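You operate a simulated robot arm through the tools that you are given. There is no shell and no other tool. Be economical: measure what you need, move in short steps, check, and stop when the job is done.

Carry out the task below with a simulated robot arm. There is one attempt and no reset: what you move stays moved.

JOB
Take the small white coil and put it on the blue panel. Take the white patch plug on the top of the short desk and put it away on the top of the long bench. Put the strap roll on top of the orange effect box. Take the code block on the top of the long desk and put it away on the top of the teal table. Stack the 9 V power adapter from the top of the long desk on top of the 12 V power adapter. Fetch the orange connector and stand it on the top of the short desk. Put the box labelled "-5" from the top of the long desk on the top of the short desk and the box marked "x3" on top of the carton there. Put the tape core on top of the purple cable spool. Take the black tub and put it on the top of the teal table. Take the blue effect box and leave it on the top board of the corner shelving. Take the yellow packet on the top of the long bench and put it away on the top of the low grey cabinet. The order is free. Set down upright: white patch plug, orange connector, yellow packet.

It is judged by the outcome, as a careful person would: the job done as asked, and still so three seconds after it is handed in. It fails if anything else is knocked over, pushed out of place, dropped, spilled or broken.

ROBOT AND FRAMES
A 7-joint arm with a two-finger gripper on a trunk, on a base that drives. Base frame: it is fixed to the floor where the robot stands at the start and does not move with it; the origin is under the middle of the robot, x ahead of it, y to its left, z up; the surface under the hand at the start is at about z = 73. Readings come in cm, degrees, newtons and seconds.
With the tool pointing down near the work surface it reaches from about 30 to 74 cm from the robot's upright axis, wherever it stands. Its first joint turns from -166.0 to 166.0 degrees. Places, roughly: black tub (12x11x8 cm) [-80, 160, 90]; blue effect box [50, -175, 75]; blue panel (13x18x2 cm) [80, 30, 70]; carton [75, 175, 75]; code block [75, 75, 75]; green effect box, purple effect box, red effect bo [50, 125, 75]; orange connector (5x5x9 cm) [40, 120, 80]; orange effect box [350, -350, 75]; power adapter [75, 100, 75]; purple cable spool [50, 200, 75]; small white coil (5x5x3 cm) [50, -10, 70]; strap roll (4x4x3 cm) [120, -10, 70]; tape core (5x5x2 cm) [70, 220, 70]; top board of the corner shelving [-120, -320, 160]; top of the long bench [-110, 70, 80]; top of the low grey cabinet [360, 60, 60]; top of the short desk [80, 10, 70]; top of the teal table [100, -180, 70]; white patch plug (3x3x6 cm) [70, -20, 80]; yellow packet [-100, 0, 100]. Payload 2.94 kg.
The tool frame sits at the grasp point between the pads (the TCP): z along the fingers, y along the line on which they close. The tips reach 3 cm beyond it. The gripper opens to 13.8 cm. The gripper's body begins 10.9 cm behind the TCP.
Orientation is that of the tool frame in the base frame, as a unit quaternion [x, y, z, w]. With the fingers straight down and closing along the base's y, the tool's x points along the base's -x, its y along +y and its z along -z.

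CONTROLS
- The arm moves only by the tool jog_arm. Its argument "commands" is a list of rows, each a list of 2 entries, a list of its own where there are three numbers: the shift along the tool's x, y, z in units of 25 mm (1.0 is 25 mm), then the turn, a rotation vector about the tool's x, y, z in units of 5 degrees (1.0 is 5 degrees). In form: [[[dx, dy, dz], [ax, ay, az]], ...]. A call has 1 to 20 rows; each row shifts and turns the commanded pose from where the row before left it, along the tool's axes as they then stand. "grip" is the finger opening in cm, from 0 to 13.8, set as the call begins (left out, the last holds). A call with a number of a shift or a turn outside -1 to 1 is refused whole. A row lasts 0.2 s, in which the tool goes at most 5 cm and 8.6 degrees; a call with a longer step from one row to the next is refused whole, and so is a gripper value outside its range. A pose out of reach is approached as far as the arm can. The call stops where the force on the tool passes 40 N (or 10 N more than at its start, if that is more) or the arm is blocked; 0.2 s more then pass. The fingers move at their own pace and stop on an object; they squeeze with about 36 N. The grip force told is the motor's: it shows also when the fingers shut on nothing. Time passes only in rows, and 0.2 s behind the last, so rows that do not move let the fingers close. The reply holds the time, the measured pose of the TCP, the force on the tool along the base axes, the opening and the grip force, in the units named above and with some noise, with the torque about the TCP (base axes, N m) and any sound that the robot's microphone picked up.
- Cameras (640 x 400 px; columns grow to the right, rows downward): "scene" is now at [-6.35, 8.25, 141.65]; the picture's right is [-0.95, -0.31, 0.00], its down [-0.29, 0.89, -0.36] and it looks along [0.11, -0.34, -0.93] (base axes); focal length 214 px, centre (320, 200). "wrist" rides on the gripper at [7.1, 1.9, -14.6] in the tool frame; the picture's right is [-0.26, 0.97, 0.00], its down [-0.85, -0.23, -0.48] and it looks along [-0.46, -0.12, 0.88] (tool axes); focal length 280 px, centre (320, 200). There is no depth. A picture from a camera that has moved, and an enlarged one, comes with that camera's place and axes in the base frame and with its lens.
- snapshot(camera): a new picture of that camera. The clock stands still meanwhile.
- slide_trunk(by): slides the trunk up (or, below 0, down) by that many cm; the arm and the scene camera ride with it, the base frame stays. It gives what a move gives, with no picture.
- steer(legs): drives the robot by 1 to 6 legs, each [ahead, left, turn to the left] in cm, cm and degrees, along the robot's own axes; the way and the turn of a leg run together, so that a leg with both is an arc; at most 150 cm and 180 degrees a leg. The arm and the cameras ride along, it lands a little off, and it stops where it bumps. It gives what a move gives.
- aim_head(pan, tilt): turns the head with the scene camera to pan (to the left, within 86 degrees either way) and tilt (down, from -29 to 69), counted from straight ahead of the robot. It gives what a move gives.
- inspect(camera, box): a new picture of the part [left, top, right, bottom] of that camera's present view, enlarged. The clock stands still meanwhile.
- finish_job(): hands the job in; it is judged then, once.

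Work in short steps. Places have to be worked out from the pictures, the camera data and where the tool is seen: move nearer, look again, correct. Check each grasp and each placing, and mend what went wrong. You have 567 turns and 360 pictures in all, those below and enlarged ones among them. Open the gripper and draw the arm clear of the work before you hand the job in, unless the task says otherwise; then end with one line.

The tools are called after ">>>" by a JSON object that holds its "fn" and its "kwargs". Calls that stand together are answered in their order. jog_arm: Moves the arm, as the interface text tells. Its arguments: {"type":"object","properties":{"commands":{"type":"array"},"grip":{"type":"number"}},"required":["commands"]} The other tools are called the same way: slide_trunk (by) slides the trunk up or down; steer (legs) drives the base; aim_head (pan, tilt) turns the head that bears the scene camera; snapshot (camera) takes a picture; inspect (camera, box) takes an enlarged picture of a part of a camera's view; finish_job () hands the job in.

At the start:

```text
time: 0.0
tool_pos: [40.86, 14.01, 118.02]
tcp_rot: [0.001, 1.0, 0.0, 0.0]
force: [-0.2, -0.4, 0.4]
torque: [0.02, 0.0, 0.0]
opening: 13.79
grip_force: 0.1
trunk travel left (down, up): [-30.0, 15.4]
robot x, y, heading: [0.26, -0.3, 0.1]
head pan, tilt: [-71.8, 68.8]
```

scene: 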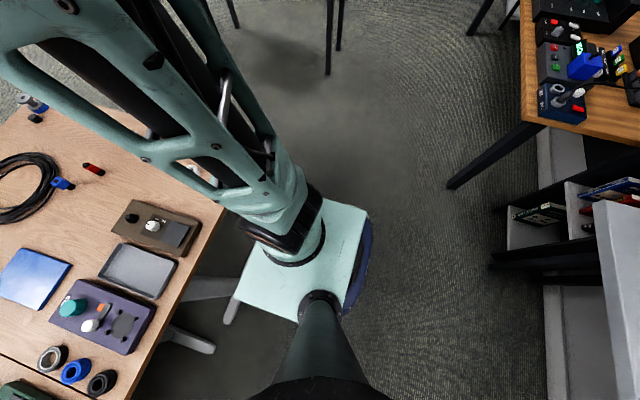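
wrist: 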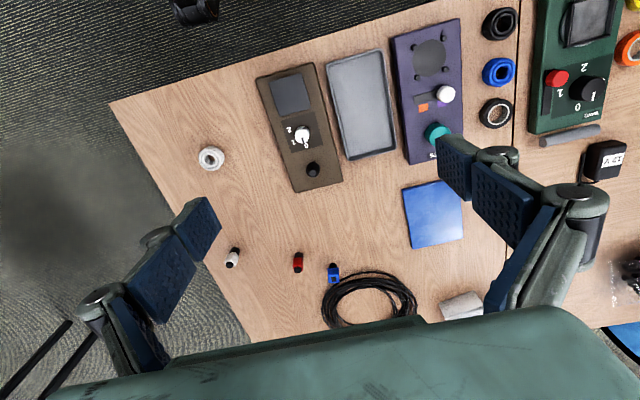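

I start with a survey: head ahead, moderately down.

>>> {"fn": "aim_head", "kwargs": {"pan": 0, "tilt": 40}}

>>> {"fn": "snapshot", "kwargs": {"camera": "scene"}}

>>> {"fn": "aim_head", "kwargs": {"pan": 60, "tilt": 30}}

>>> {"fn": "snapshot", "kwargs": {"camera": "scene"}}

>>> {"fn": "aim_head", "kwargs": {"pan": -60, "tilt": 25}}

>>> {"fn": "snapshot", "kwargs": {"camera": "scene"}}

```text
time: 1.4
tool_pos: [40.84, 14.12, 118.03]
tcp_rot: [-0.001, 1.0, 0.0, 0.0]
force: [-0.5, -0.1, 0.6]
torque: [0.01, -0.02, -0.01]
opening: 13.78
grip_force: 0.1
trunk travel left (down, up): [-30.0, 15.4]
robot x, y, heading: [0.02, -0.21, -0.1]
head pan, tilt: [0.0, 40.0]
```

```text
357 pictures are left
camera scene: at [0.4, 13.55, 145.26], right [0.0, -1.0, 0.0], down [-0.64, 0.0, -0.77], along [0.77, 0.0, -0.64], focal length 214 px, centre (320, 200)
```

scene: 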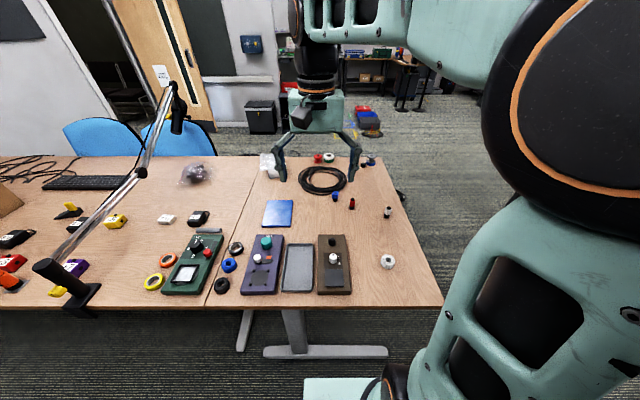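

```text
time: 2.7
tool_pos: [40.88, 14.05, 118.12]
tcp_rot: [0.0, 1.0, -0.001, 0.0]
force: [0.8, -0.3, 0.1]
torque: [-0.03, 0.01, 0.0]
opening: 13.82
grip_force: 0.1
trunk travel left (down, up): [-30.0, 15.4]
robot x, y, heading: [-0.04, 0.13, -0.0]
head pan, tilt: [60.0, 30.0]
```

```text
356 pictures are left
camera scene: at [-3.57, 21.39, 146.79], right [0.87, -0.5, 0.0], down [-0.25, -0.43, -0.87], along [0.43, 0.75, -0.5], focal length 214 px, centre (320, 200)
```

scene: 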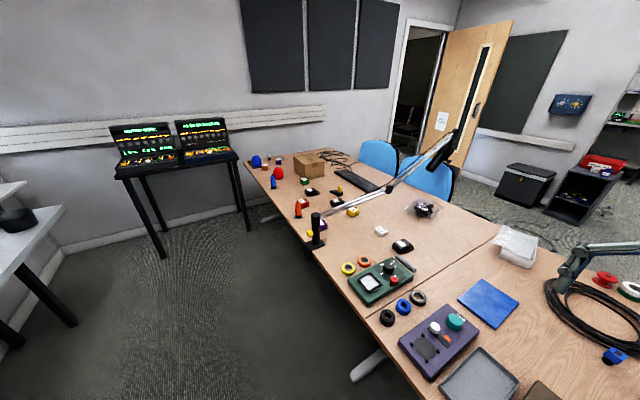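

```text
time: 4.7
tool_pos: [40.91, 14.08, 118.18]
tcp_rot: [0.0, 1.0, -0.001, 0.0]
force: [0.9, 0.5, -0.7]
torque: [0.0, 0.01, -0.01]
opening: 13.78
grip_force: 0.0
trunk travel left (down, up): [-30.0, 15.4]
robot x, y, heading: [0.22, -0.3, 0.0]
head pan, tilt: [-60.0, 25.0]
```

```text
355 pictures are left
camera scene: at [-3.49, 5.58, 147.59], right [-0.87, -0.5, 0.0], down [-0.21, 0.37, -0.91], along [0.45, -0.78, -0.42], focal length 214 px, centre (320, 200)
```

scene: 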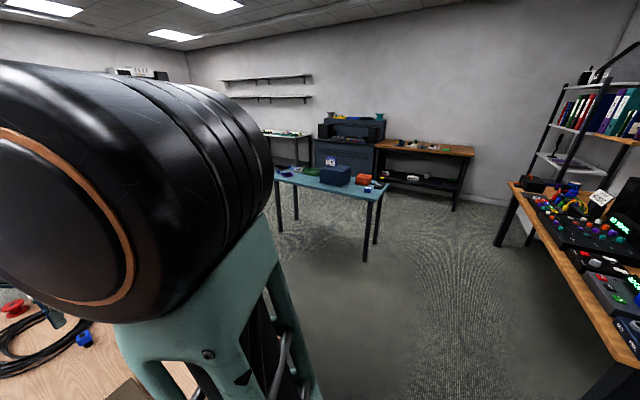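

Let me zoom on the desk areas.

>>> {"fn": "aim_head", "kwargs": {"pan": 0, "tilt": 40}}

>>> {"fn": "inspect", "kwargs": {"camera": "scene", "box": [220, 130, 440, 310]}}

>>> {"fn": "inspect", "kwargs": {"camera": "scene", "box": [0, 130, 220, 310]}}

>>> {"fn": "aim_head", "kwargs": {"pan": 60, "tilt": 30}}

>>> {"fn": "inspect", "kwargs": {"camera": "scene", "box": [230, 130, 450, 270]}}

>>> {"fn": "aim_head", "kwargs": {"pan": -60, "tilt": 25}}

>>> {"fn": "inspect", "kwargs": {"camera": "scene", "box": [260, 100, 480, 240]}}

```text
time: 6.0
tool_pos: [40.85, 14.08, 117.97]
tcp_rot: [0.0, 1.0, 0.001, 0.0]
force: [0.3, -0.8, 0.2]
torque: [-0.01, -0.01, 0.01]
opening: 13.81
grip_force: 0.0
trunk travel left (down, up): [-30.0, 15.4]
robot x, y, heading: [0.03, -0.23, 0.1]
head pan, tilt: [0.0, 40.0]
```

```text
2.22 times, centred on (330, 220) of scene
camera zoom: at [0.4, 13.55, 145.26], right [0.0, -1.0, 0.0], down [-0.64, 0.0, -0.77], along [0.77, 0.0, -0.64], focal length 477 px, centre (298, 156)
```

zoom: 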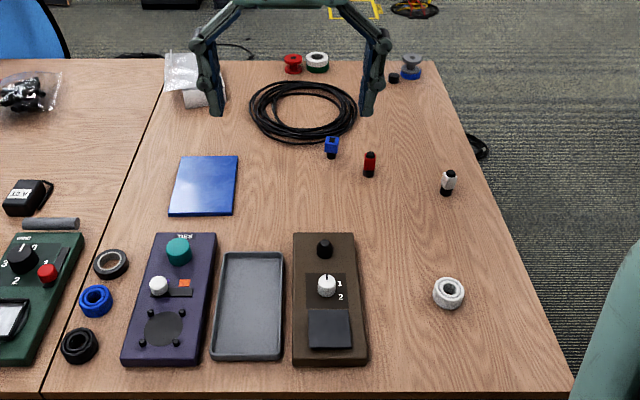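

```text
2.22 times, centred on (110, 220) of scene
camera zoom: at [0.4, 13.55, 145.26], right [0.0, -1.0, 0.0], down [-0.64, 0.0, -0.77], along [0.77, 0.0, -0.64], focal length 477 px, centre (787, 156)
```

zoom: 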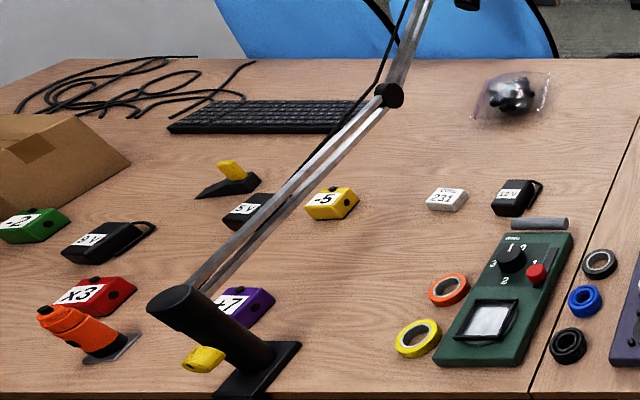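

```text
time: 7.3
tool_pos: [40.85, 14.12, 118.17]
tcp_rot: [0.0, 1.0, 0.0, -0.001]
force: [-0.3, 0.0, 0.5]
torque: [0.04, 0.04, -0.01]
opening: 13.83
grip_force: 0.0
trunk travel left (down, up): [-30.0, 15.4]
robot x, y, heading: [0.1, 0.03, -0.1]
head pan, tilt: [60.0, 30.0]
```

```text
2.86 times, centred on (340, 200) of scene
camera zoom: at [-3.57, 21.39, 146.79], right [0.87, -0.5, 0.0], down [-0.25, -0.43, -0.87], along [0.43, 0.75, -0.5], focal length 613 px, centre (263, 200)
```

zoom: 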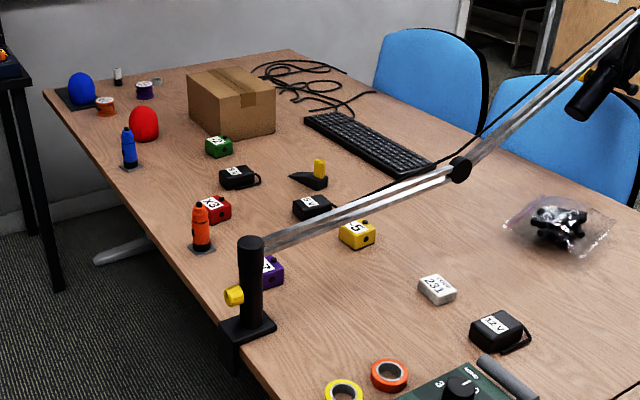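

```text
time: 9.3
tool_pos: [41.03, 14.11, 118.05]
tcp_rot: [0.0, 1.0, 0.0, 0.0]
force: [0.0, 0.2, 1.2]
torque: [-0.01, 0.0, 0.02]
opening: 13.82
grip_force: 0.1
trunk travel left (down, up): [-30.0, 15.4]
robot x, y, heading: [-0.08, -0.2, -0.3]
head pan, tilt: [-60.0, 25.0]
```

```text
2.86 times, centred on (370, 170) of scene
camera zoom: at [-3.49, 5.58, 147.59], right [-0.87, -0.5, 0.0], down [-0.21, 0.37, -0.91], along [0.45, -0.78, -0.42], focal length 613 px, centre (177, 286)
```

zoom: 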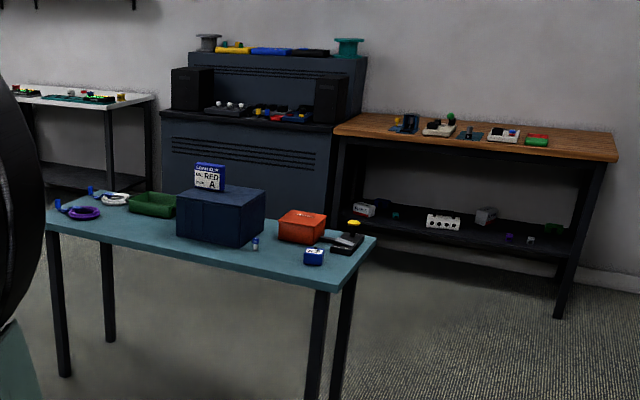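

The short desk is mapped: coil near (48.6,-12.5), plug further back. I move the tool above the coil and check with the wrist camera.

>>> {"fn": "jog_arm", "kwargs": {"commands": [[[-0.257, -0.883, 0.933], [0, 0, 0]], [[-0.257, -0.883, 0.933], [0, 0, 0]], [[-0.257, -0.883, 0.933], [0, 0, 0]], [[-0.257, -0.883, 0.933], [0, 0, 0]], [[-0.257, -0.883, 0.933], [0, 0, 0]], [[-0.257, -0.883, 0.933], [0, 0, 0]], [[-0.257, -0.883, 0.933], [0, 0, 0]], [[-0.257, -0.883, 0.933], [0, 0, 0]], [[-0.257, -0.883, 0.933], [0, 0, 0]], [[-0.257, -0.883, 0.933], [0, 0, 0]], [[-0.257, -0.883, 0.933], [0, 0, 0]], [[-0.257, -0.883, 0.933], [0, 0, 0]]], "grip": 9}}

>>> {"fn": "snapshot", "kwargs": {"camera": "wrist"}}

>>> {"fn": "aim_head", "kwargs": {"pan": 0, "tilt": 45}}

>>> {"fn": "snapshot", "kwargs": {"camera": "scene"}}

```text
time: 11.9
tool_pos: [48.58, -12.44, 90.0]
tcp_rot: [0.0, 1.0, 0.0, 0.0]
force: [0.1, 0.7, 0.6]
torque: [0.0, -0.02, -0.04]
opening: 8.99
grip_force: 0.0
trunk travel left (down, up): [-30.0, 15.4]
robot x, y, heading: [0.2, 0.05, 0.2]
head pan, tilt: [-60.0, 25.0]
```

```text
350 pictures are left
camera wrist: at [41.58, -10.53, 104.65], right [0.26, 0.97, 0.0], down [0.85, -0.23, 0.48], along [0.46, -0.12, -0.88], focal length 280 px, centre (320, 200)
```

wrist: 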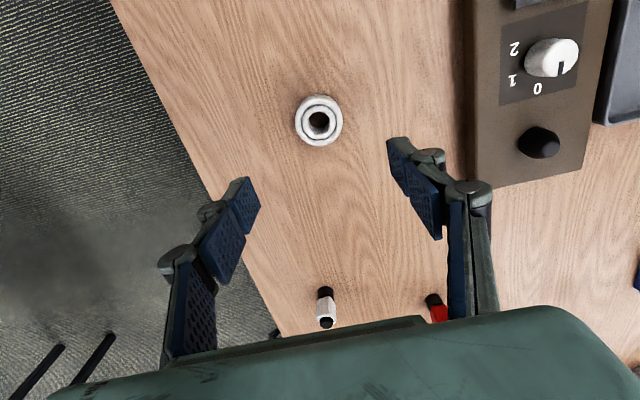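

```text
time: 13.2
tool_pos: [48.59, -12.38, 90.09]
tcp_rot: [0.0, 1.0, 0.0, 0.0]
force: [0.3, -0.1, -0.6]
torque: [-0.01, -0.02, 0.01]
opening: 8.99
grip_force: 0.1
trunk travel left (down, up): [-30.0, 15.4]
robot x, y, heading: [0.03, -0.07, 0.1]
head pan, tilt: [0.0, 45.0]
```

```text
349 pictures are left
camera scene: at [0.03, 13.55, 144.53], right [0.0, -1.0, 0.0], down [-0.71, 0.0, -0.71], along [0.71, 0.0, -0.71], focal length 214 px, centre (320, 200)
```

scene: 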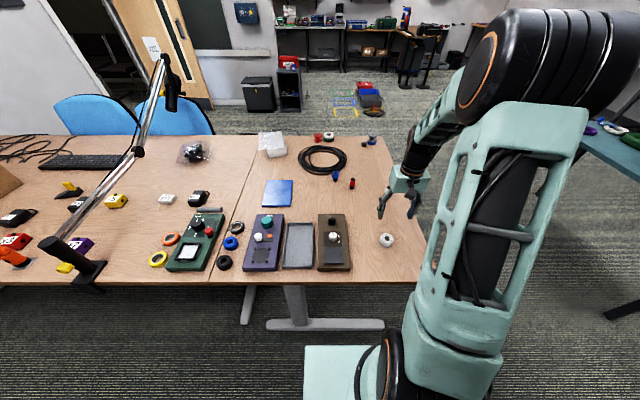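

Coil fixed at about (48.0,-12.2). I descend around it and close.

>>> {"fn": "jog_arm", "kwargs": {"commands": [[[0.04, 0.013, 0.9], [0, 0, 0]], [[0.04, 0.013, 0.9], [0, 0, 0]], [[0.04, 0.013, 0.9], [0, 0, 0]], [[0.04, 0.013, 0.9], [0, 0, 0]], [[0.04, 0.013, 0.9], [0, 0, 0]], [[0.04, 0.013, 0.9], [0, 0, 0]], [[0, 0, 0], [0, 0, 0]]]}}

>>> {"fn": "jog_arm", "kwargs": {"commands": [[[0, 0, 0], [0, 0, 0]], [[0, 0, 0], [0, 0, 0]], [[0, 0, 0], [0, 0, 0]], [[0, 0, 0], [0, 0, 0]]], "grip": 3}}

>>> {"fn": "snapshot", "kwargs": {"camera": "wrist"}}

```text
time: 14.8
tool_pos: [47.97, -12.17, 76.81]
tcp_rot: [0.0, 1.0, 0.0, 0.001]
force: [0.4, 0.9, 0.0]
torque: [0.04, 0.01, 0.01]
opening: 9.01
grip_force: 0.1
trunk travel left (down, up): [-30.0, 15.4]
robot x, y, heading: [0.17, 0.19, 0.1]
head pan, tilt: [0.0, 45.0]
```

```text
time: 15.8
tool_pos: [48.01, -12.23, 76.82]
tcp_rot: [0.001, 1.0, 0.0, 0.0]
force: [0.5, -0.7, 0.6]
torque: [-0.02, -0.04, 0.01]
opening: 4.77
grip_force: 36.3
trunk travel left (down, up): [-30.0, 15.4]
robot x, y, heading: [0.32, 0.11, -0.0]
head pan, tilt: [0.0, 45.0]
```

```text
348 pictures are left
camera wrist: at [40.96, -10.4, 91.42], right [0.26, 0.97, 0.0], down [0.85, -0.23, 0.48], along [0.46, -0.12, -0.88], focal length 280 px, centre (320, 200)
```

wrist: 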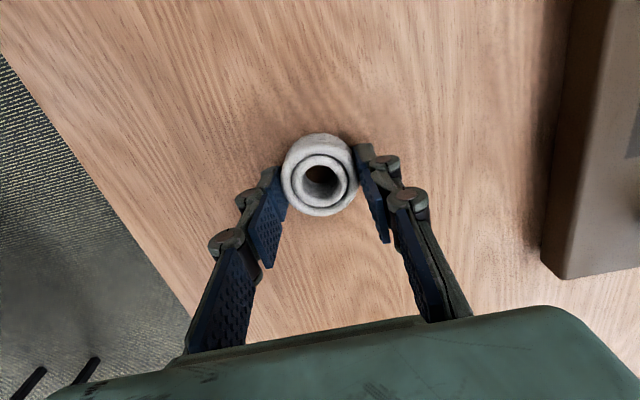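

Coil gripped. Lift, then drive left so the blue panel comes into reach.

>>> {"fn": "jog_arm", "kwargs": {"commands": [[[0, 0, -1], [0, 0, 0]], [[0, 0, -1], [0, 0, 0]], [[0, 0, -1], [0, 0, 0]], [[0, 0, -1], [0, 0, 0]], [[0, 0, -1], [0, 0, 0]], [[0, 0, -1], [0, 0, 0]], [[0, 0, -1], [0, 0, 0]]]}}

>>> {"fn": "steer", "kwargs": {"legs": [[0, 35, 0]]}}

>>> {"fn": "aim_head", "kwargs": {"pan": 0, "tilt": 50}}

>>> {"fn": "snapshot", "kwargs": {"camera": "scene"}}

>>> {"fn": "snapshot", "kwargs": {"camera": "wrist"}}

```text
time: 17.4
tool_pos: [47.95, -12.15, 94.17]
tcp_rot: [0.0, 1.0, 0.0, 0.0]
force: [-0.5, -0.5, -0.6]
torque: [0.0, -0.02, -0.03]
opening: 4.76
grip_force: 36.4
trunk travel left (down, up): [-30.0, 15.4]
robot x, y, heading: [-0.05, 0.15, 0.0]
head pan, tilt: [0.0, 45.0]
```

```text
time: 21.1
tool_pos: [48.06, 22.81, 94.08]
tcp_rot: [-0.001, 1.0, 0.0, 0.0]
force: [0.3, -0.1, -1.3]
torque: [0.0, -0.02, -0.02]
opening: 4.73
grip_force: 35.7
trunk travel left (down, up): [-30.0, 15.4]
robot x, y, heading: [-0.02, 35.07, -0.1]
head pan, tilt: [0.0, 45.0]
```

```text
time: 21.7
tool_pos: [47.91, 22.82, 94.05]
tcp_rot: [-0.001, 1.0, -0.001, 0.0]
force: [0.4, 0.1, -1.1]
torque: [0.02, -0.01, -0.03]
opening: 4.75
grip_force: 36.0
trunk travel left (down, up): [-30.0, 15.4]
robot x, y, heading: [0.11, 34.95, -0.0]
head pan, tilt: [0.0, 50.0]
```

```text
347 pictures are left
camera scene: at [-0.44, 48.51, 143.84], right [0.0, -1.0, 0.0], down [-0.77, 0.0, -0.64], along [0.64, 0.0, -0.77], focal length 214 px, centre (320, 200)
```

scene: 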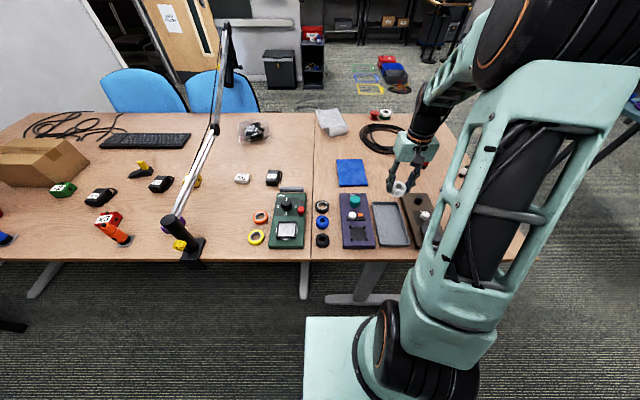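

```text
346 pictures are left
camera wrist: at [40.9, 24.74, 108.8], right [0.26, 0.97, 0.0], down [0.85, -0.23, 0.48], along [0.46, -0.12, -0.88], focal length 280 px, centre (320, 200)
```

wrist: 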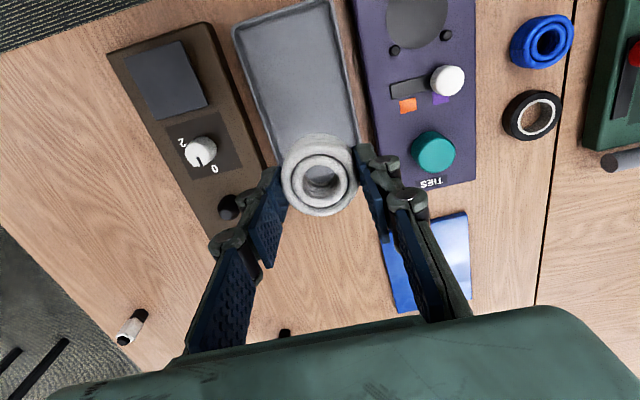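

Panel centre ≈(73,34). Carry the coil over it, stop 3 cm above for a check.

>>> {"fn": "jog_arm", "kwargs": {"commands": [[[-0.96, 0.428, 0.2], [0, 0, 0]], [[-0.96, 0.428, 0.2], [0, 0, 0]], [[-0.96, 0.428, 0.2], [0, 0, 0]], [[-0.96, 0.428, 0.2], [0, 0, 0]], [[-0.96, 0.428, 0.4], [0, 0, 0]], [[-0.96, 0.428, 0.4], [0, 0, 0]], [[-0.96, 0.428, 0.6], [0, 0, 0]], [[-0.96, 0.428, 0.8], [0, 0, 0]], [[-0.96, 0.428, 0.8], [0, 0, 0]], [[-0.96, 0.428, 0.8], [0, 0, 0]], [[0, 0, 0], [0, 0, 0]]]}}

>>> {"fn": "snapshot", "kwargs": {"camera": "wrist"}}

>>> {"fn": "inspect", "kwargs": {"camera": "scene", "box": [290, 130, 450, 230]}}

```text
time: 24.1
tool_pos: [71.91, 33.69, 82.51]
tcp_rot: [-0.001, 1.0, 0.0, 0.0]
force: [0.9, -0.6, -0.7]
torque: [0.0, 0.0, -0.05]
opening: 4.73
grip_force: 36.2
trunk travel left (down, up): [-30.0, 15.4]
robot x, y, heading: [-0.15, 35.12, 0.1]
head pan, tilt: [0.0, 50.0]
```

```text
345 pictures are left
camera wrist: at [64.87, 35.62, 97.13], right [0.26, 0.97, 0.0], down [0.85, -0.23, 0.48], along [0.46, -0.12, -0.88], focal length 280 px, centre (320, 200)
```

wrist: 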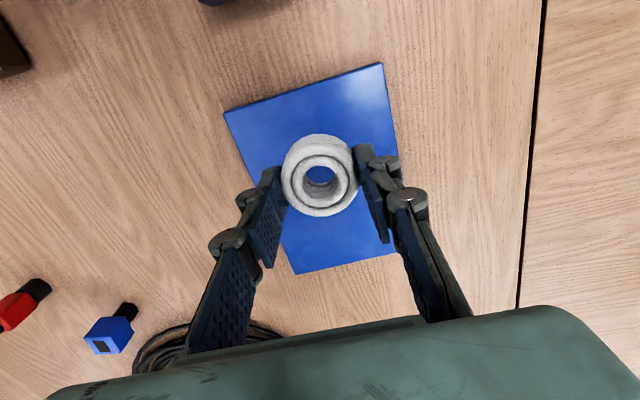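

```text
4.00 times, centred on (370, 180) of scene
camera zoom: at [-0.42, 48.51, 143.84], right [0.0, -1.0, 0.0], down [-0.77, 0.0, -0.64], along [0.64, 0.0, -0.77], focal length 858 px, centre (120, 280)
```

zoom: 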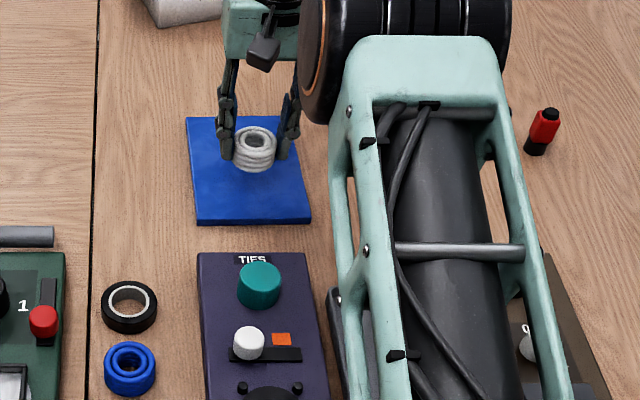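

Centred. Lower to just touching and release.

>>> {"fn": "jog_arm", "kwargs": {"commands": [[[0, 0, 0.7], [0, 0, 0]], [[0, 0, 0.5], [0, 0, 0]], [[0, 0, 0.2], [0, 0, 0]], [[0, 0, 0], [0, 0, 0]]]}}

>>> {"fn": "inspect", "kwargs": {"camera": "scene", "box": [330, 150, 380, 185]}}

```text
time: 25.1
tool_pos: [71.91, 33.55, 79.13]
tcp_rot: [-0.001, 1.0, 0.0, 0.0]
force: [0.5, 0.9, -1.0]
torque: [-0.01, -0.01, 0.0]
opening: 4.71
grip_force: 36.5
trunk travel left (down, up): [-30.0, 15.4]
robot x, y, heading: [-0.12, 34.79, 0.2]
head pan, tilt: [0.0, 50.0]
```

```text
11.43 times, centred on (355, 168) of scene
camera zoom: at [-0.44, 48.51, 143.84], right [0.0, -1.0, 0.0], down [-0.77, 0.0, -0.64], along [0.64, 0.0, -0.77], focal length 2451 px, centre (-80, 571)
```

zoom: 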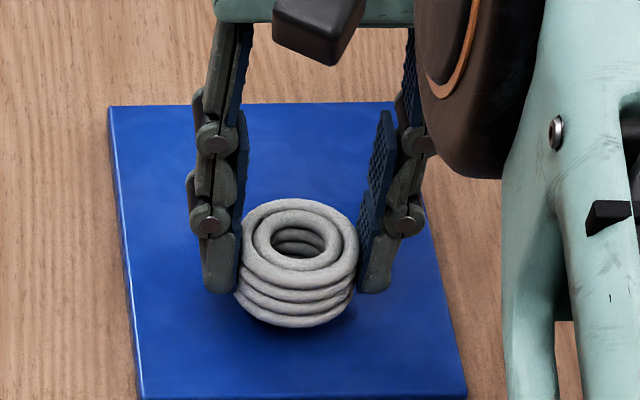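

Still slightly above the panel (no force). Lower by millimetres.

>>> {"fn": "jog_arm", "kwargs": {"commands": [[[0, 0, 0.16], [0, 0, 0]], [[0, 0, 0], [0, 0, 0]]]}}

>>> {"fn": "jog_arm", "kwargs": {"commands": [[[0, 0, 0.1], [0, 0, 0]], [[0, 0, 0], [0, 0, 0]]]}}

>>> {"fn": "jog_arm", "kwargs": {"commands": [[[0, 0, 0.08], [0, 0, 0]], [[0, 0, 0], [0, 0, 0]]]}}

```text
time: 25.7
tool_pos: [71.97, 33.69, 78.62]
tcp_rot: [-0.001, 1.0, 0.001, 0.0]
force: [0.3, -1.0, -0.4]
torque: [0.01, 0.0, -0.01]
opening: 4.74
grip_force: 36.0
trunk travel left (down, up): [-30.0, 15.4]
robot x, y, heading: [-0.14, 34.92, 0.3]
head pan, tilt: [0.0, 50.0]
```

```text
time: 26.3
tool_pos: [71.95, 33.8, 78.53]
tcp_rot: [-0.001, 1.0, 0.001, 0.0]
force: [0.6, -1.2, -0.2]
torque: [0.02, 0.01, -0.03]
opening: 4.75
grip_force: 36.0
trunk travel left (down, up): [-30.0, 15.4]
robot x, y, heading: [-0.22, 34.88, 0.3]
head pan, tilt: [0.0, 50.0]
```

```text
time: 26.9
tool_pos: [71.98, 33.73, 78.35]
tcp_rot: [-0.001, 1.0, 0.0, 0.0]
force: [-0.7, -0.2, -1.0]
torque: [0.02, 0.01, 0.02]
opening: 4.76
grip_force: 35.7
trunk travel left (down, up): [-30.0, 15.4]
robot x, y, heading: [0.02, 34.92, 0.2]
head pan, tilt: [0.0, 50.0]
```

No contact yet; continue down.

>>> {"fn": "jog_arm", "kwargs": {"commands": [[[0, 0, 0.12], [0, 0, 0]], [[0, 0, 0], [0, 0, 0]]]}}

>>> {"fn": "jog_arm", "kwargs": {"commands": [[[0, 0, 0.12], [0, 0, 0]], [[0, 0, 0], [0, 0, 0]]]}}

>>> {"fn": "inspect", "kwargs": {"camera": "scene", "box": [330, 150, 380, 185]}}

```text
time: 27.5
tool_pos: [71.96, 33.62, 77.99]
tcp_rot: [-0.001, 1.0, 0.0, -0.001]
force: [1.2, 0.6, -0.3]
torque: [-0.01, 0.0, 0.02]
opening: 4.69
grip_force: 36.1
trunk travel left (down, up): [-30.0, 15.4]
robot x, y, heading: [0.1, 35.21, -0.0]
head pan, tilt: [0.0, 50.0]
```

```text
time: 28.1
tool_pos: [71.93, 33.72, 78.07]
tcp_rot: [0.0, 1.0, 0.0, 0.001]
force: [-1.0, -1.3, 10.3]
torque: [-0.02, 0.19, -0.04]
opening: 4.72
grip_force: 36.6
trunk travel left (down, up): [-30.0, 15.4]
robot x, y, heading: [0.18, 35.23, 0.1]
head pan, tilt: [0.0, 50.0]
```

```text
11.43 times, centred on (355, 168) of scene
camera zoom: at [-0.6, 48.5, 143.86], right [0.0, -1.0, 0.0], down [-0.77, 0.0, -0.64], along [0.64, 0.0, -0.77], focal length 2451 px, centre (-80, 571)
```

zoom: 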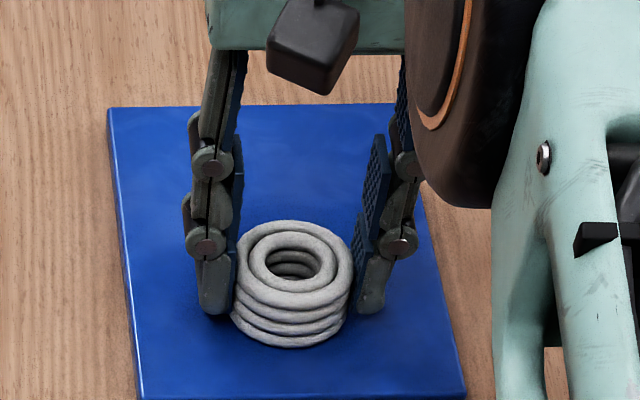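

Contact (10 N). Release and rise.

>>> {"fn": "jog_arm", "kwargs": {"commands": [[[0, 0, -0.05], [0, 0, 0]], [[0, 0, 0], [0, 0, 0]], [[0, 0, 0], [0, 0, 0]], [[0, 0, -0.5], [0, 0, 0]], [[0, 0, -1], [0, 0, 0]], [[0, 0, -1], [0, 0, 0]], [[0, 0, -1], [0, 0, 0]], [[0, 0, -1], [0, 0, 0]], [[0, 0, -1], [0, 0, 0]]], "grip": 8}}

>>> {"fn": "snapshot", "kwargs": {"camera": "scene"}}

```text
time: 30.1
tool_pos: [71.99, 33.68, 91.69]
tcp_rot: [-0.001, 1.0, 0.001, 0.0]
force: [0.6, 0.1, -0.1]
torque: [-0.05, 0.0, -0.02]
opening: 8.0
grip_force: 0.0
trunk travel left (down, up): [-30.0, 15.4]
robot x, y, heading: [-0.02, 34.98, 0.3]
head pan, tilt: [0.0, 50.0]
```

```text
341 pictures are left
camera scene: at [-0.47, 48.51, 143.84], right [0.0, -1.0, 0.0], down [-0.77, 0.0, -0.64], along [0.64, 0.0, -0.77], focal length 214 px, centre (320, 200)
```

scene: 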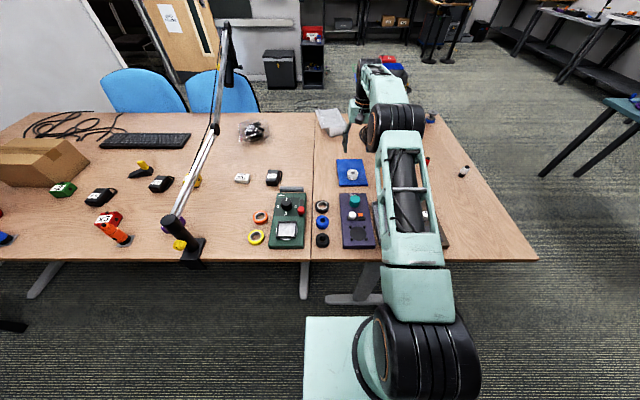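

Coil done. Now read the labels on the long desk.

>>> {"fn": "inspect", "kwargs": {"camera": "scene", "box": [40, 140, 180, 250]}}

>>> {"fn": "inspect", "kwargs": {"camera": "scene", "box": [140, 140, 320, 250]}}

```text
3.64 times, centred on (110, 195) of scene
camera zoom: at [-0.47, 48.51, 143.84], right [0.0, -1.0, 0.0], down [-0.77, 0.0, -0.64], along [0.64, 0.0, -0.77], focal length 780 px, centre (1084, 218)
```

zoom: 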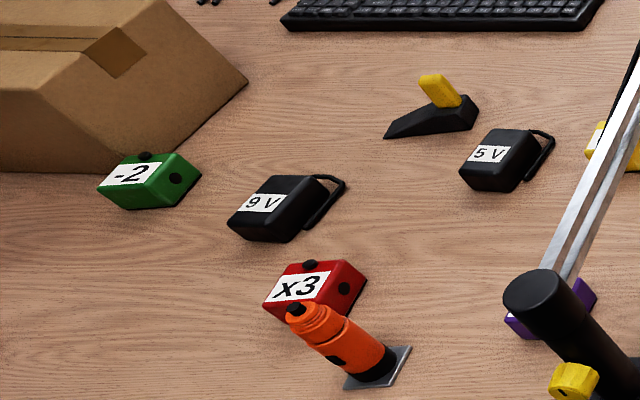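

```text
3.56 times, centred on (230, 195) of scene
camera zoom: at [-0.47, 48.51, 143.84], right [0.0, -1.0, 0.0], down [-0.77, 0.0, -0.64], along [0.64, 0.0, -0.77], focal length 763 px, centre (640, 218)
```

zoom: 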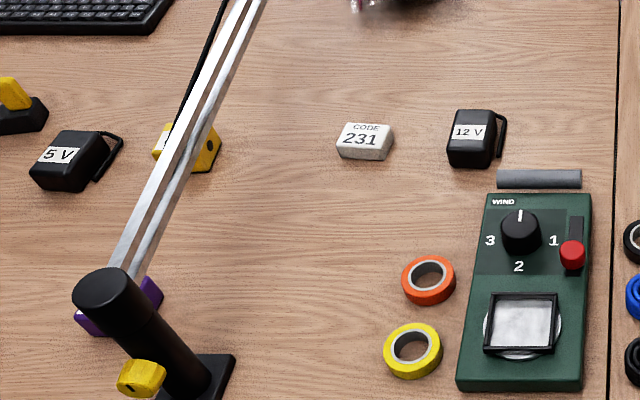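

Labels read: 9V ≈(58,140), x3 ≈(46,130), −5 ≈(67,105), code 231 ≈(69,84), 12V ≈(69,70). The lamp boom runs along y≈93 at z≈89–93 rising to the back. I retract high and drive left past it.

>>> {"fn": "jog_arm", "kwargs": {"commands": [[[0, 0, -1], [0, 0, 0]], [[0, 0, -1], [0, 0, 0]], [[0, 0, -1], [0, 0, 0]], [[0.9, 0, -1], [0, 0, 0]], [[0.9, 0, -1], [0, 0, 0]], [[0.9, 0, -1], [0, 0, 0]], [[0.9, 0, -1], [0, 0, 0]], [[0.9, 0, -1], [0, 0, 0]], [[0.9, 0, -1], [0, 0, 0]], [[0.9, 0, -1], [0, 0, 0]], [[0.9, 0, -1], [0, 0, 0]], [[0.9, 0, -1], [0, 0, 0]], [[0.9, 0, 0], [0, 0, 0]], [[0.9, 0, 0], [0, 0, 0]], [[0.9, 0, 0], [0, 0, 0]]], "grip": 9}}

>>> {"fn": "steer", "kwargs": {"legs": [[0, 95, 0]]}}

>>> {"fn": "aim_head", "kwargs": {"pan": 0, "tilt": 50}}

>>> {"fn": "snapshot", "kwargs": {"camera": "scene"}}

>>> {"fn": "snapshot", "kwargs": {"camera": "wrist"}}

```text
time: 33.3
tool_pos: [51.07, 33.48, 122.83]
tcp_rot: [-0.001, 1.0, 0.0, 0.0]
force: [0.3, -0.3, -0.6]
torque: [0.01, 0.03, 0.04]
opening: 9.01
grip_force: 0.0
out of reach, approached as far as the arm can: row 4, 5, 6, 7, 8
trunk travel left (down, up): [-30.0, 15.4]
robot x, y, heading: [-0.05, 35.31, 0.1]
head pan, tilt: [0.0, 50.0]
```

```text
time: 42.0
tool_pos: [51.12, 128.62, 122.81]
tcp_rot: [0.001, 1.0, -0.001, 0.0]
force: [0.6, 0.2, 0.1]
torque: [-0.02, 0.01, 0.03]
opening: 9.01
grip_force: 0.1
trunk travel left (down, up): [-30.0, 15.4]
robot x, y, heading: [-0.01, 130.68, -0.5]
head pan, tilt: [0.0, 50.0]
```

```text
time: 42.6
tool_pos: [51.19, 128.59, 122.76]
tcp_rot: [0.0, 1.0, 0.0, 0.0]
force: [0.1, -0.9, 0.4]
torque: [-0.01, 0.01, -0.01]
opening: 9.01
grip_force: 0.2
trunk travel left (down, up): [-30.0, 15.4]
robot x, y, heading: [-0.26, 130.57, -0.0]
head pan, tilt: [0.0, 50.0]
```

```text
338 pictures are left
camera scene: at [-0.4, 143.96, 143.84], right [0.0, -1.0, 0.0], down [-0.77, 0.0, -0.64], along [0.64, 0.0, -0.77], focal length 214 px, centre (320, 200)
```

scene: 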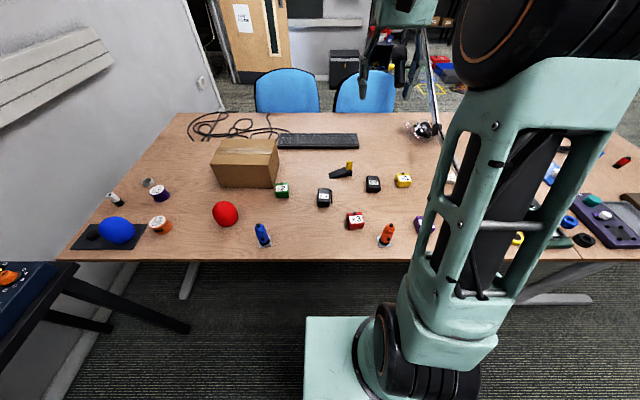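

```text
337 pictures are left
camera wrist: at [44.03, 130.61, 137.43], right [0.26, 0.96, 0.0], down [0.85, -0.23, 0.48], along [0.46, -0.13, -0.88], focal length 280 px, centre (320, 200)
```

wrist: 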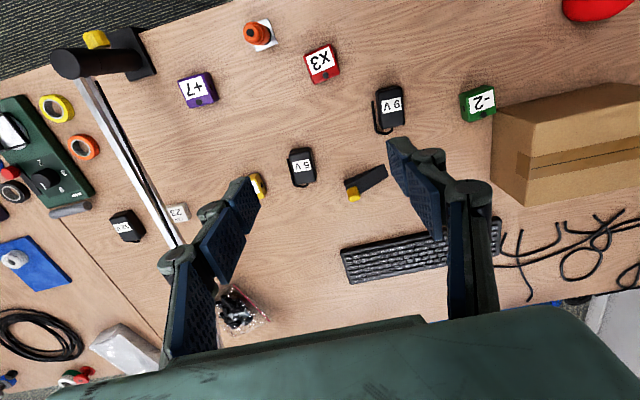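

Good view. Zoom for accurate positions of x3, 9 V and carton.

>>> {"fn": "inspect", "kwargs": {"camera": "scene", "box": [200, 130, 420, 260]}}

>>> {"fn": "inspect", "kwargs": {"camera": "wrist", "box": [160, 0, 640, 220]}}

>>> {"fn": "inspect", "kwargs": {"camera": "scene", "box": [60, 160, 260, 260]}}

```text
2.91 times, centred on (310, 195) of scene
camera zoom: at [-0.4, 143.96, 143.84], right [0.0, -1.0, 0.0], down [-0.77, 0.0, -0.64], along [0.64, 0.0, -0.77], focal length 624 px, centre (349, 214)
```

zoom: 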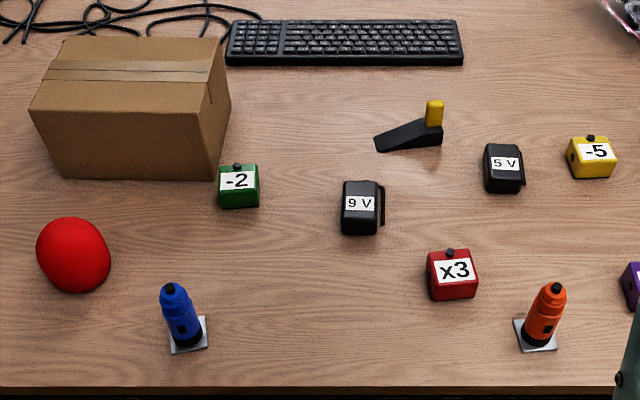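

```text
1.33 times, centred on (400, 110) of wrist
camera zoom: at [44.03, 130.61, 137.43], right [0.26, 0.96, 0.0], down [0.85, -0.23, 0.48], along [0.46, -0.13, -0.88], focal length 374 px, centre (213, 320)
```

zoom: 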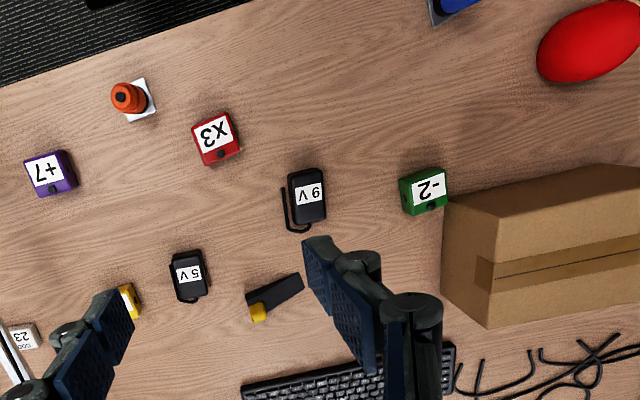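

```text
3.20 times, centred on (160, 210) of scene
camera zoom: at [-0.4, 143.96, 143.84], right [0.0, -1.0, 0.0], down [-0.77, 0.0, -0.64], along [0.64, 0.0, -0.77], focal length 686 px, centre (832, 168)
```

zoom: 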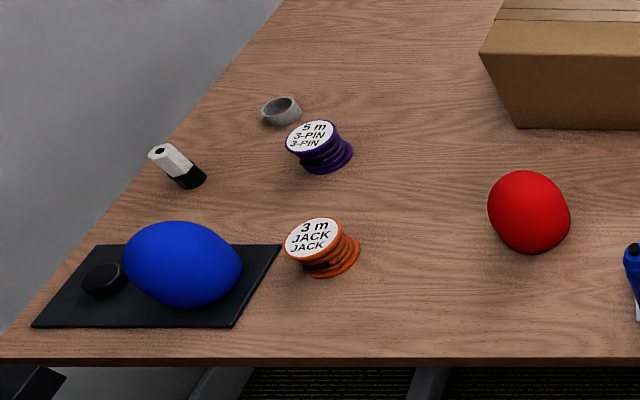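

Tape core is the grey ring, purple spool the "5 m 3-PIN". First x3: go above (46,130).

>>> {"fn": "jog_arm", "kwargs": {"commands": [[[0.163, 0.05, 0.948], [0, 0, 0]], [[0.163, 0.05, 0.948], [0, 0, 0]], [[0.163, 0.05, 0.948], [0, 0, 0]], [[0.163, 0.05, 0.948], [0, 0, 0]], [[0.163, 0.05, 0.948], [0, 0, 0]], [[0.163, 0.05, 0.948], [0, 0, 0]], [[0.163, 0.05, 0.948], [0, 0, 0]], [[0.163, 0.05, 0.948], [0, 0, 0]], [[0.163, 0.05, 0.948], [0, 0, 0]], [[0.163, 0.05, 0.948], [0, 0, 0]], [[0.163, 0.05, 0.948], [0, 0, 0]], [[0.163, 0.05, 0.948], [0, 0, 0]], [[0.163, 0.05, 0.948], [0, 0, 0]]], "grip": 9}}

>>> {"fn": "snapshot", "kwargs": {"camera": "wrist"}}

```text
time: 45.5
tool_pos: [45.97, 130.34, 92.09]
tcp_rot: [0.0, 1.0, -0.001, 0.0]
force: [-1.0, 0.4, 0.2]
torque: [-0.01, -0.03, 0.02]
opening: 8.98
grip_force: 0.1
trunk travel left (down, up): [-30.0, 15.4]
robot x, y, heading: [-0.07, 130.61, -0.4]
head pan, tilt: [0.0, 50.0]
```

```text
333 pictures are left
camera wrist: at [38.81, 132.23, 106.69], right [0.26, 0.96, 0.0], down [0.85, -0.23, 0.48], along [0.46, -0.13, -0.88], focal length 280 px, centre (320, 200)
```

wrist: 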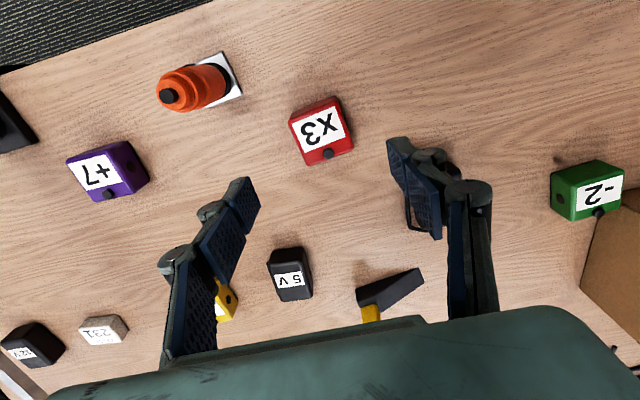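

x3 at (46.4,130.2), turned slightly. Turn 5°, descend, close.

>>> {"fn": "jog_arm", "kwargs": {"commands": [[[-0.16, 0, 0], [0, 0, -1]], [[0, 0, 1], [0, 0, 0]], [[0, 0, 1], [0, 0, 0]], [[0, 0, 1], [0, 0, 0]], [[0, 0, 1], [0, 0, 0]], [[0, 0, 1], [0, 0, 0]], [[0, 0, 1], [0, 0, 0]], [[0, 0, 0.08], [0, 0, 0]], [[0, 0, 0], [0, 0, 0]]]}}

>>> {"fn": "jog_arm", "kwargs": {"commands": [[[0, 0, 0], [0, 0, 0]], [[0, 0, 0], [0, 0, 0]], [[0, 0, 0], [0, 0, 0]], [[0, 0, 0], [0, 0, 0]]], "grip": 3}}

>>> {"fn": "snapshot", "kwargs": {"camera": "wrist"}}

```text
time: 47.5
tool_pos: [46.28, 130.42, 76.78]
tcp_rot: [-0.042, 0.999, 0.0, 0.0]
force: [-0.2, -0.2, -0.4]
torque: [0.0, -0.03, 0.0]
opening: 9.01
grip_force: 0.2
trunk travel left (down, up): [-30.0, 15.4]
robot x, y, heading: [0.08, 130.65, -0.2]
head pan, tilt: [0.0, 50.0]
```

```text
time: 48.5
tool_pos: [46.35, 130.28, 76.76]
tcp_rot: [-0.043, 0.999, 0.0, 0.001]
force: [-0.5, -0.9, 1.7]
torque: [0.07, -0.11, -0.01]
opening: 5.72
grip_force: 35.8
trunk travel left (down, up): [-30.0, 15.4]
robot x, y, heading: [-0.23, 130.27, -0.1]
head pan, tilt: [0.0, 50.0]
```

```text
332 pictures are left
camera wrist: at [39.06, 131.65, 91.41], right [0.18, 0.98, 0.0], down [0.87, -0.16, 0.48], along [0.47, -0.09, -0.88], focal length 280 px, centre (320, 200)
```

wrist: 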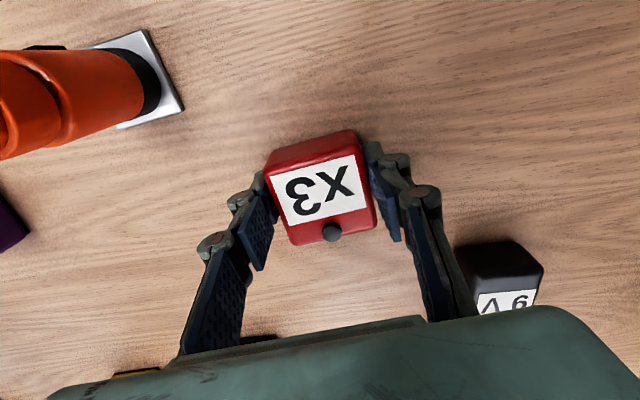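

Held (5.7 cm). Lift and drive left toward the carton.

>>> {"fn": "jog_arm", "kwargs": {"commands": [[[0, 0, -1], [0, 0, 0]], [[0, 0, -1], [0, 0, 0]], [[0, 0, -1], [0, 0, 0]], [[0, 0, -1], [0, 0, 0]], [[0, 0, -1], [0, 0, 0]], [[0, 0, -1], [0, 0, 0]], [[0, 0, -1], [0, 0, 0]], [[0, 0, -1], [0, 0, 0]], [[0, 0, -1], [0, 0, 0]], [[0, 0, -1], [0, 0, 0]], [[0, 0, -1], [0, 0, 0]], [[0, 0, -1], [0, 0, 0]], [[0, 0, -1], [0, 0, 0]]]}}

>>> {"fn": "steer", "kwargs": {"legs": [[0, 42, 0]]}}

>>> {"fn": "inspect", "kwargs": {"camera": "scene", "box": [180, 110, 460, 270]}}

>>> {"fn": "snapshot", "kwargs": {"camera": "wrist"}}

```text
time: 51.2
tool_pos: [46.15, 130.24, 109.15]
tcp_rot: [-0.043, 0.999, 0.0, 0.0]
force: [0.3, 0.4, -1.3]
torque: [0.01, 0.0, 0.01]
opening: 5.71
grip_force: 36.4
trunk travel left (down, up): [-30.0, 15.4]
robot x, y, heading: [0.19, 130.55, -0.2]
head pan, tilt: [0.0, 50.0]
```

```text
time: 55.5
tool_pos: [46.41, 172.39, 109.28]
tcp_rot: [-0.041, 0.999, 0.0, 0.0]
force: [0.5, 0.0, -1.0]
torque: [0.02, 0.02, 0.0]
opening: 5.71
grip_force: 36.1
trunk travel left (down, up): [-30.0, 15.4]
robot x, y, heading: [-0.06, 172.6, -0.2]
head pan, tilt: [0.0, 50.0]
```

```text
2.29 times, centred on (320, 190) of scene
camera zoom: at [-0.18, 186.21, 143.84], right [-0.01, -1.0, 0.0], down [-0.77, 0.0, -0.64], along [0.64, 0.0, -0.77], focal length 490 px, centre (320, 223)
```

zoom: 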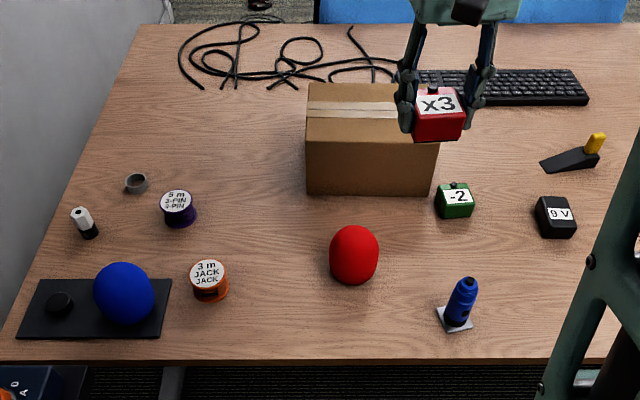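

```text
330 pictures are left
camera wrist: at [39.17, 173.67, 123.84], right [0.18, 0.98, 0.0], down [0.86, -0.16, 0.48], along [0.47, -0.09, -0.88], focal length 280 px, centre (320, 200)
```

wrist: 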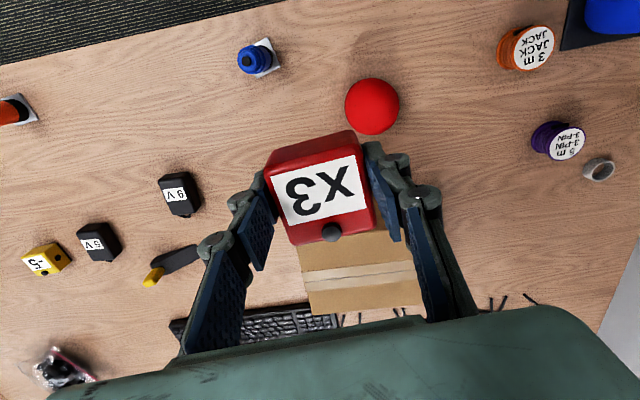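

Carton top: z≈86.6, x 66.5–83, y 164–189. Carry x3 over its centre.

>>> {"fn": "jog_arm", "kwargs": {"commands": [[[-0.986, 0.01, 0], [0, 0, 0]], [[-0.986, 0.01, 0], [0, 0, 0]], [[-0.986, 0.01, 0], [0, 0, 0]], [[-0.986, 0.01, 0], [0, 0, 0]], [[-0.986, 0.01, 0], [0, 0, 0]], [[-0.986, 0.01, 0], [0, 0, 0]], [[-0.986, 0.01, 0], [0, 0, 0]], [[-0.986, 0.01, 0], [0, 0, 0]], [[-0.986, 0.01, 0], [0, 0, 0]], [[-0.986, 0.01, 0], [0, 0, 0]], [[-0.986, 0.01, 0], [0, 0, 0]], [[0, 0, 1], [0, 0, 0]], [[0, 0, 1], [0, 0, 0]], [[0, 0, 1], [0, 0, 0]], [[0, 0, 1], [0, 0, 0]], [[0, 0, 1], [0, 0, 0]], [[0, 0, 1], [0, 0, 0]], [[0, 0, 0], [0, 0, 0]]]}}

>>> {"fn": "inspect", "kwargs": {"camera": "scene", "box": [280, 120, 440, 220]}}

>>> {"fn": "snapshot", "kwargs": {"camera": "wrist"}}

```text
time: 59.3
tool_pos: [68.6, 174.11, 93.86]
tcp_rot: [-0.04, 0.999, 0.0, 0.001]
force: [0.4, 0.8, -1.2]
torque: [0.0, 0.01, 0.0]
opening: 5.7
grip_force: 36.0
out of reach, approached as far as the arm can: row 10, 11
trunk travel left (down, up): [-30.0, 15.4]
robot x, y, heading: [0.01, 172.68, -0.4]
head pan, tilt: [0.0, 50.0]
```

```text
4.00 times, centred on (360, 170) of scene
camera zoom: at [-0.16, 186.2, 143.84], right [-0.01, -1.0, 0.0], down [-0.77, 0.0, -0.64], along [0.64, 0.0, -0.77], focal length 858 px, centre (160, 320)
```

zoom: 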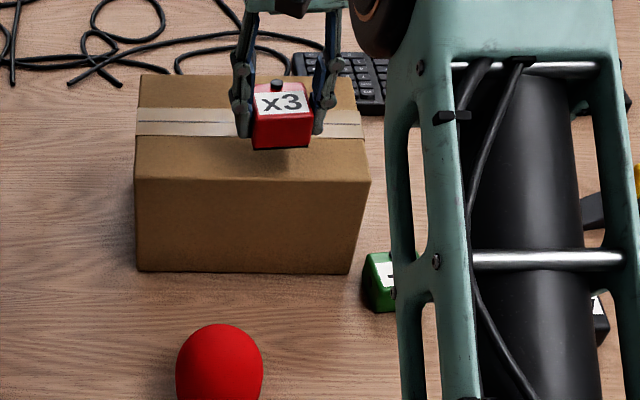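

```text
328 pictures are left
camera wrist: at [61.39, 175.43, 108.49], right [0.18, 0.98, 0.0], down [0.86, -0.16, 0.48], along [0.47, -0.09, -0.88], focal length 280 px, centre (320, 200)
```

wrist: 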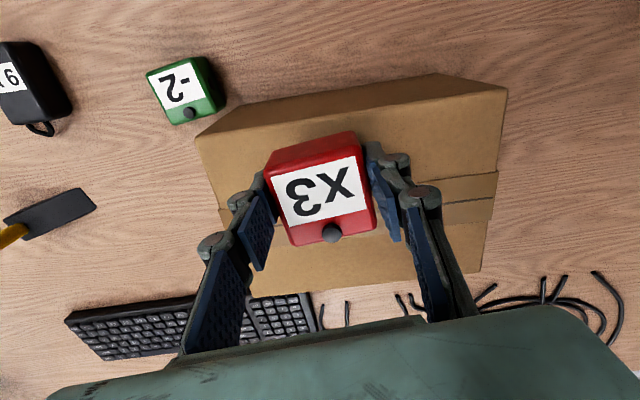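

Shift 4 cm further in and lower in steps to contact.

>>> {"fn": "jog_arm", "kwargs": {"commands": [[[-0.8, -0.07, 0], [0, 0, 0]], [[-0.8, -0.07, 0], [0, 0, 0]], [[0, 0, 0.6], [0, 0, 0]], [[0, 0, 0.2], [0, 0, 0]], [[0, 0, 0], [0, 0, 0]]]}}

>>> {"fn": "jog_arm", "kwargs": {"commands": [[[0, 0, 0.2], [0, 0, 0]], [[0, 0, 0], [0, 0, 0]]]}}

>>> {"fn": "jog_arm", "kwargs": {"commands": [[[0, 0, 0.2], [0, 0, 0]], [[0, 0, 0], [0, 0, 0]]]}}

>>> {"fn": "inspect", "kwargs": {"camera": "scene", "box": [310, 130, 400, 190]}}

```text
time: 60.5
tool_pos: [72.58, 174.1, 91.92]
tcp_rot: [-0.041, 0.999, 0.0, 0.0]
force: [-0.3, -0.9, -1.3]
torque: [0.01, 0.04, 0.0]
opening: 5.7
grip_force: 35.9
trunk travel left (down, up): [-30.0, 15.4]
robot x, y, heading: [0.11, 172.55, -0.1]
head pan, tilt: [0.0, 50.0]
```

```text
time: 61.1
tool_pos: [72.54, 174.14, 91.29]
tcp_rot: [-0.042, 0.999, 0.0, 0.0]
force: [0.2, 0.0, -1.7]
torque: [0.0, 0.04, -0.02]
opening: 5.7
grip_force: 36.4
trunk travel left (down, up): [-30.0, 15.4]
robot x, y, heading: [0.07, 172.67, -0.2]
head pan, tilt: [0.0, 50.0]
```

```text
time: 61.7
tool_pos: [72.53, 174.11, 90.89]
tcp_rot: [-0.041, 0.999, 0.0, 0.0]
force: [-0.7, -0.5, -2.1]
torque: [-0.04, 0.03, -0.02]
opening: 5.73
grip_force: 35.6
trunk travel left (down, up): [-30.0, 15.4]
robot x, y, heading: [0.11, 172.7, -0.4]
head pan, tilt: [0.0, 50.0]
```

```text
6.67 times, centred on (355, 160) of scene
camera zoom: at [-0.17, 186.2, 143.84], right [-0.01, -1.0, 0.0], down [-0.77, 0.0, -0.64], along [0.64, 0.0, -0.77], focal length 1430 px, centre (87, 467)
```

zoom: 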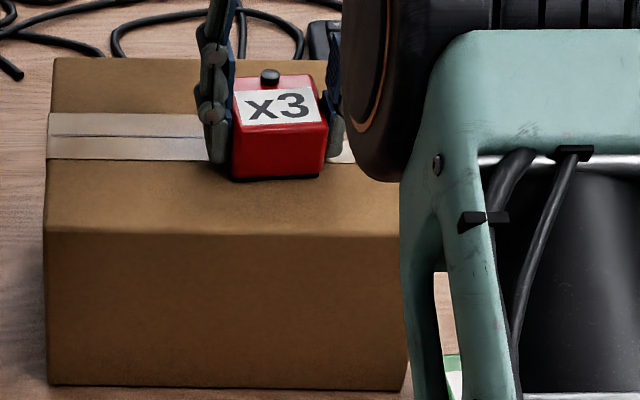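

Nearly there; continue lowering.

>>> {"fn": "jog_arm", "kwargs": {"commands": [[[0, 0, 0.15], [0, 0, 0]], [[0, 0, 0], [0, 0, 0]]]}}

>>> {"fn": "jog_arm", "kwargs": {"commands": [[[0, 0, 0.12], [0, 0, 0]], [[0, 0, 0], [0, 0, 0]]]}}

>>> {"fn": "jog_arm", "kwargs": {"commands": [[[0, 0, 0.1], [0, 0, 0]], [[0, 0, 0], [0, 0, 0]]]}}

```text
time: 62.3
tool_pos: [72.57, 174.14, 90.75]
tcp_rot: [-0.04, 0.999, 0.0, 0.002]
force: [0.6, 0.3, 9.8]
torque: [0.07, 0.19, 0.0]
opening: 5.7
grip_force: 35.9
trunk travel left (down, up): [-30.0, 15.4]
robot x, y, heading: [0.19, 172.36, -0.5]
head pan, tilt: [0.0, 50.0]
```

```text
time: 62.9
tool_pos: [72.55, 174.19, 90.64]
tcp_rot: [-0.04, 0.999, 0.0, 0.005]
force: [2.2, 2.0, 28.1]
torque: [0.08, 0.45, 0.03]
opening: 5.72
grip_force: 36.1
trunk travel left (down, up): [-30.0, 15.4]
robot x, y, heading: [0.02, 172.5, -0.3]
head pan, tilt: [0.0, 50.0]
```

```text
time: 63.5
tool_pos: [72.41, 174.09, 90.65]
tcp_rot: [-0.041, 0.999, 0.0, 0.005]
force: [1.1, 2.6, 32.0]
torque: [0.1, -0.13, 0.03]
opening: 5.71
grip_force: 36.1
trunk travel left (down, up): [-30.0, 15.4]
robot x, y, heading: [0.28, 172.78, -0.3]
head pan, tilt: [0.0, 50.0]
```

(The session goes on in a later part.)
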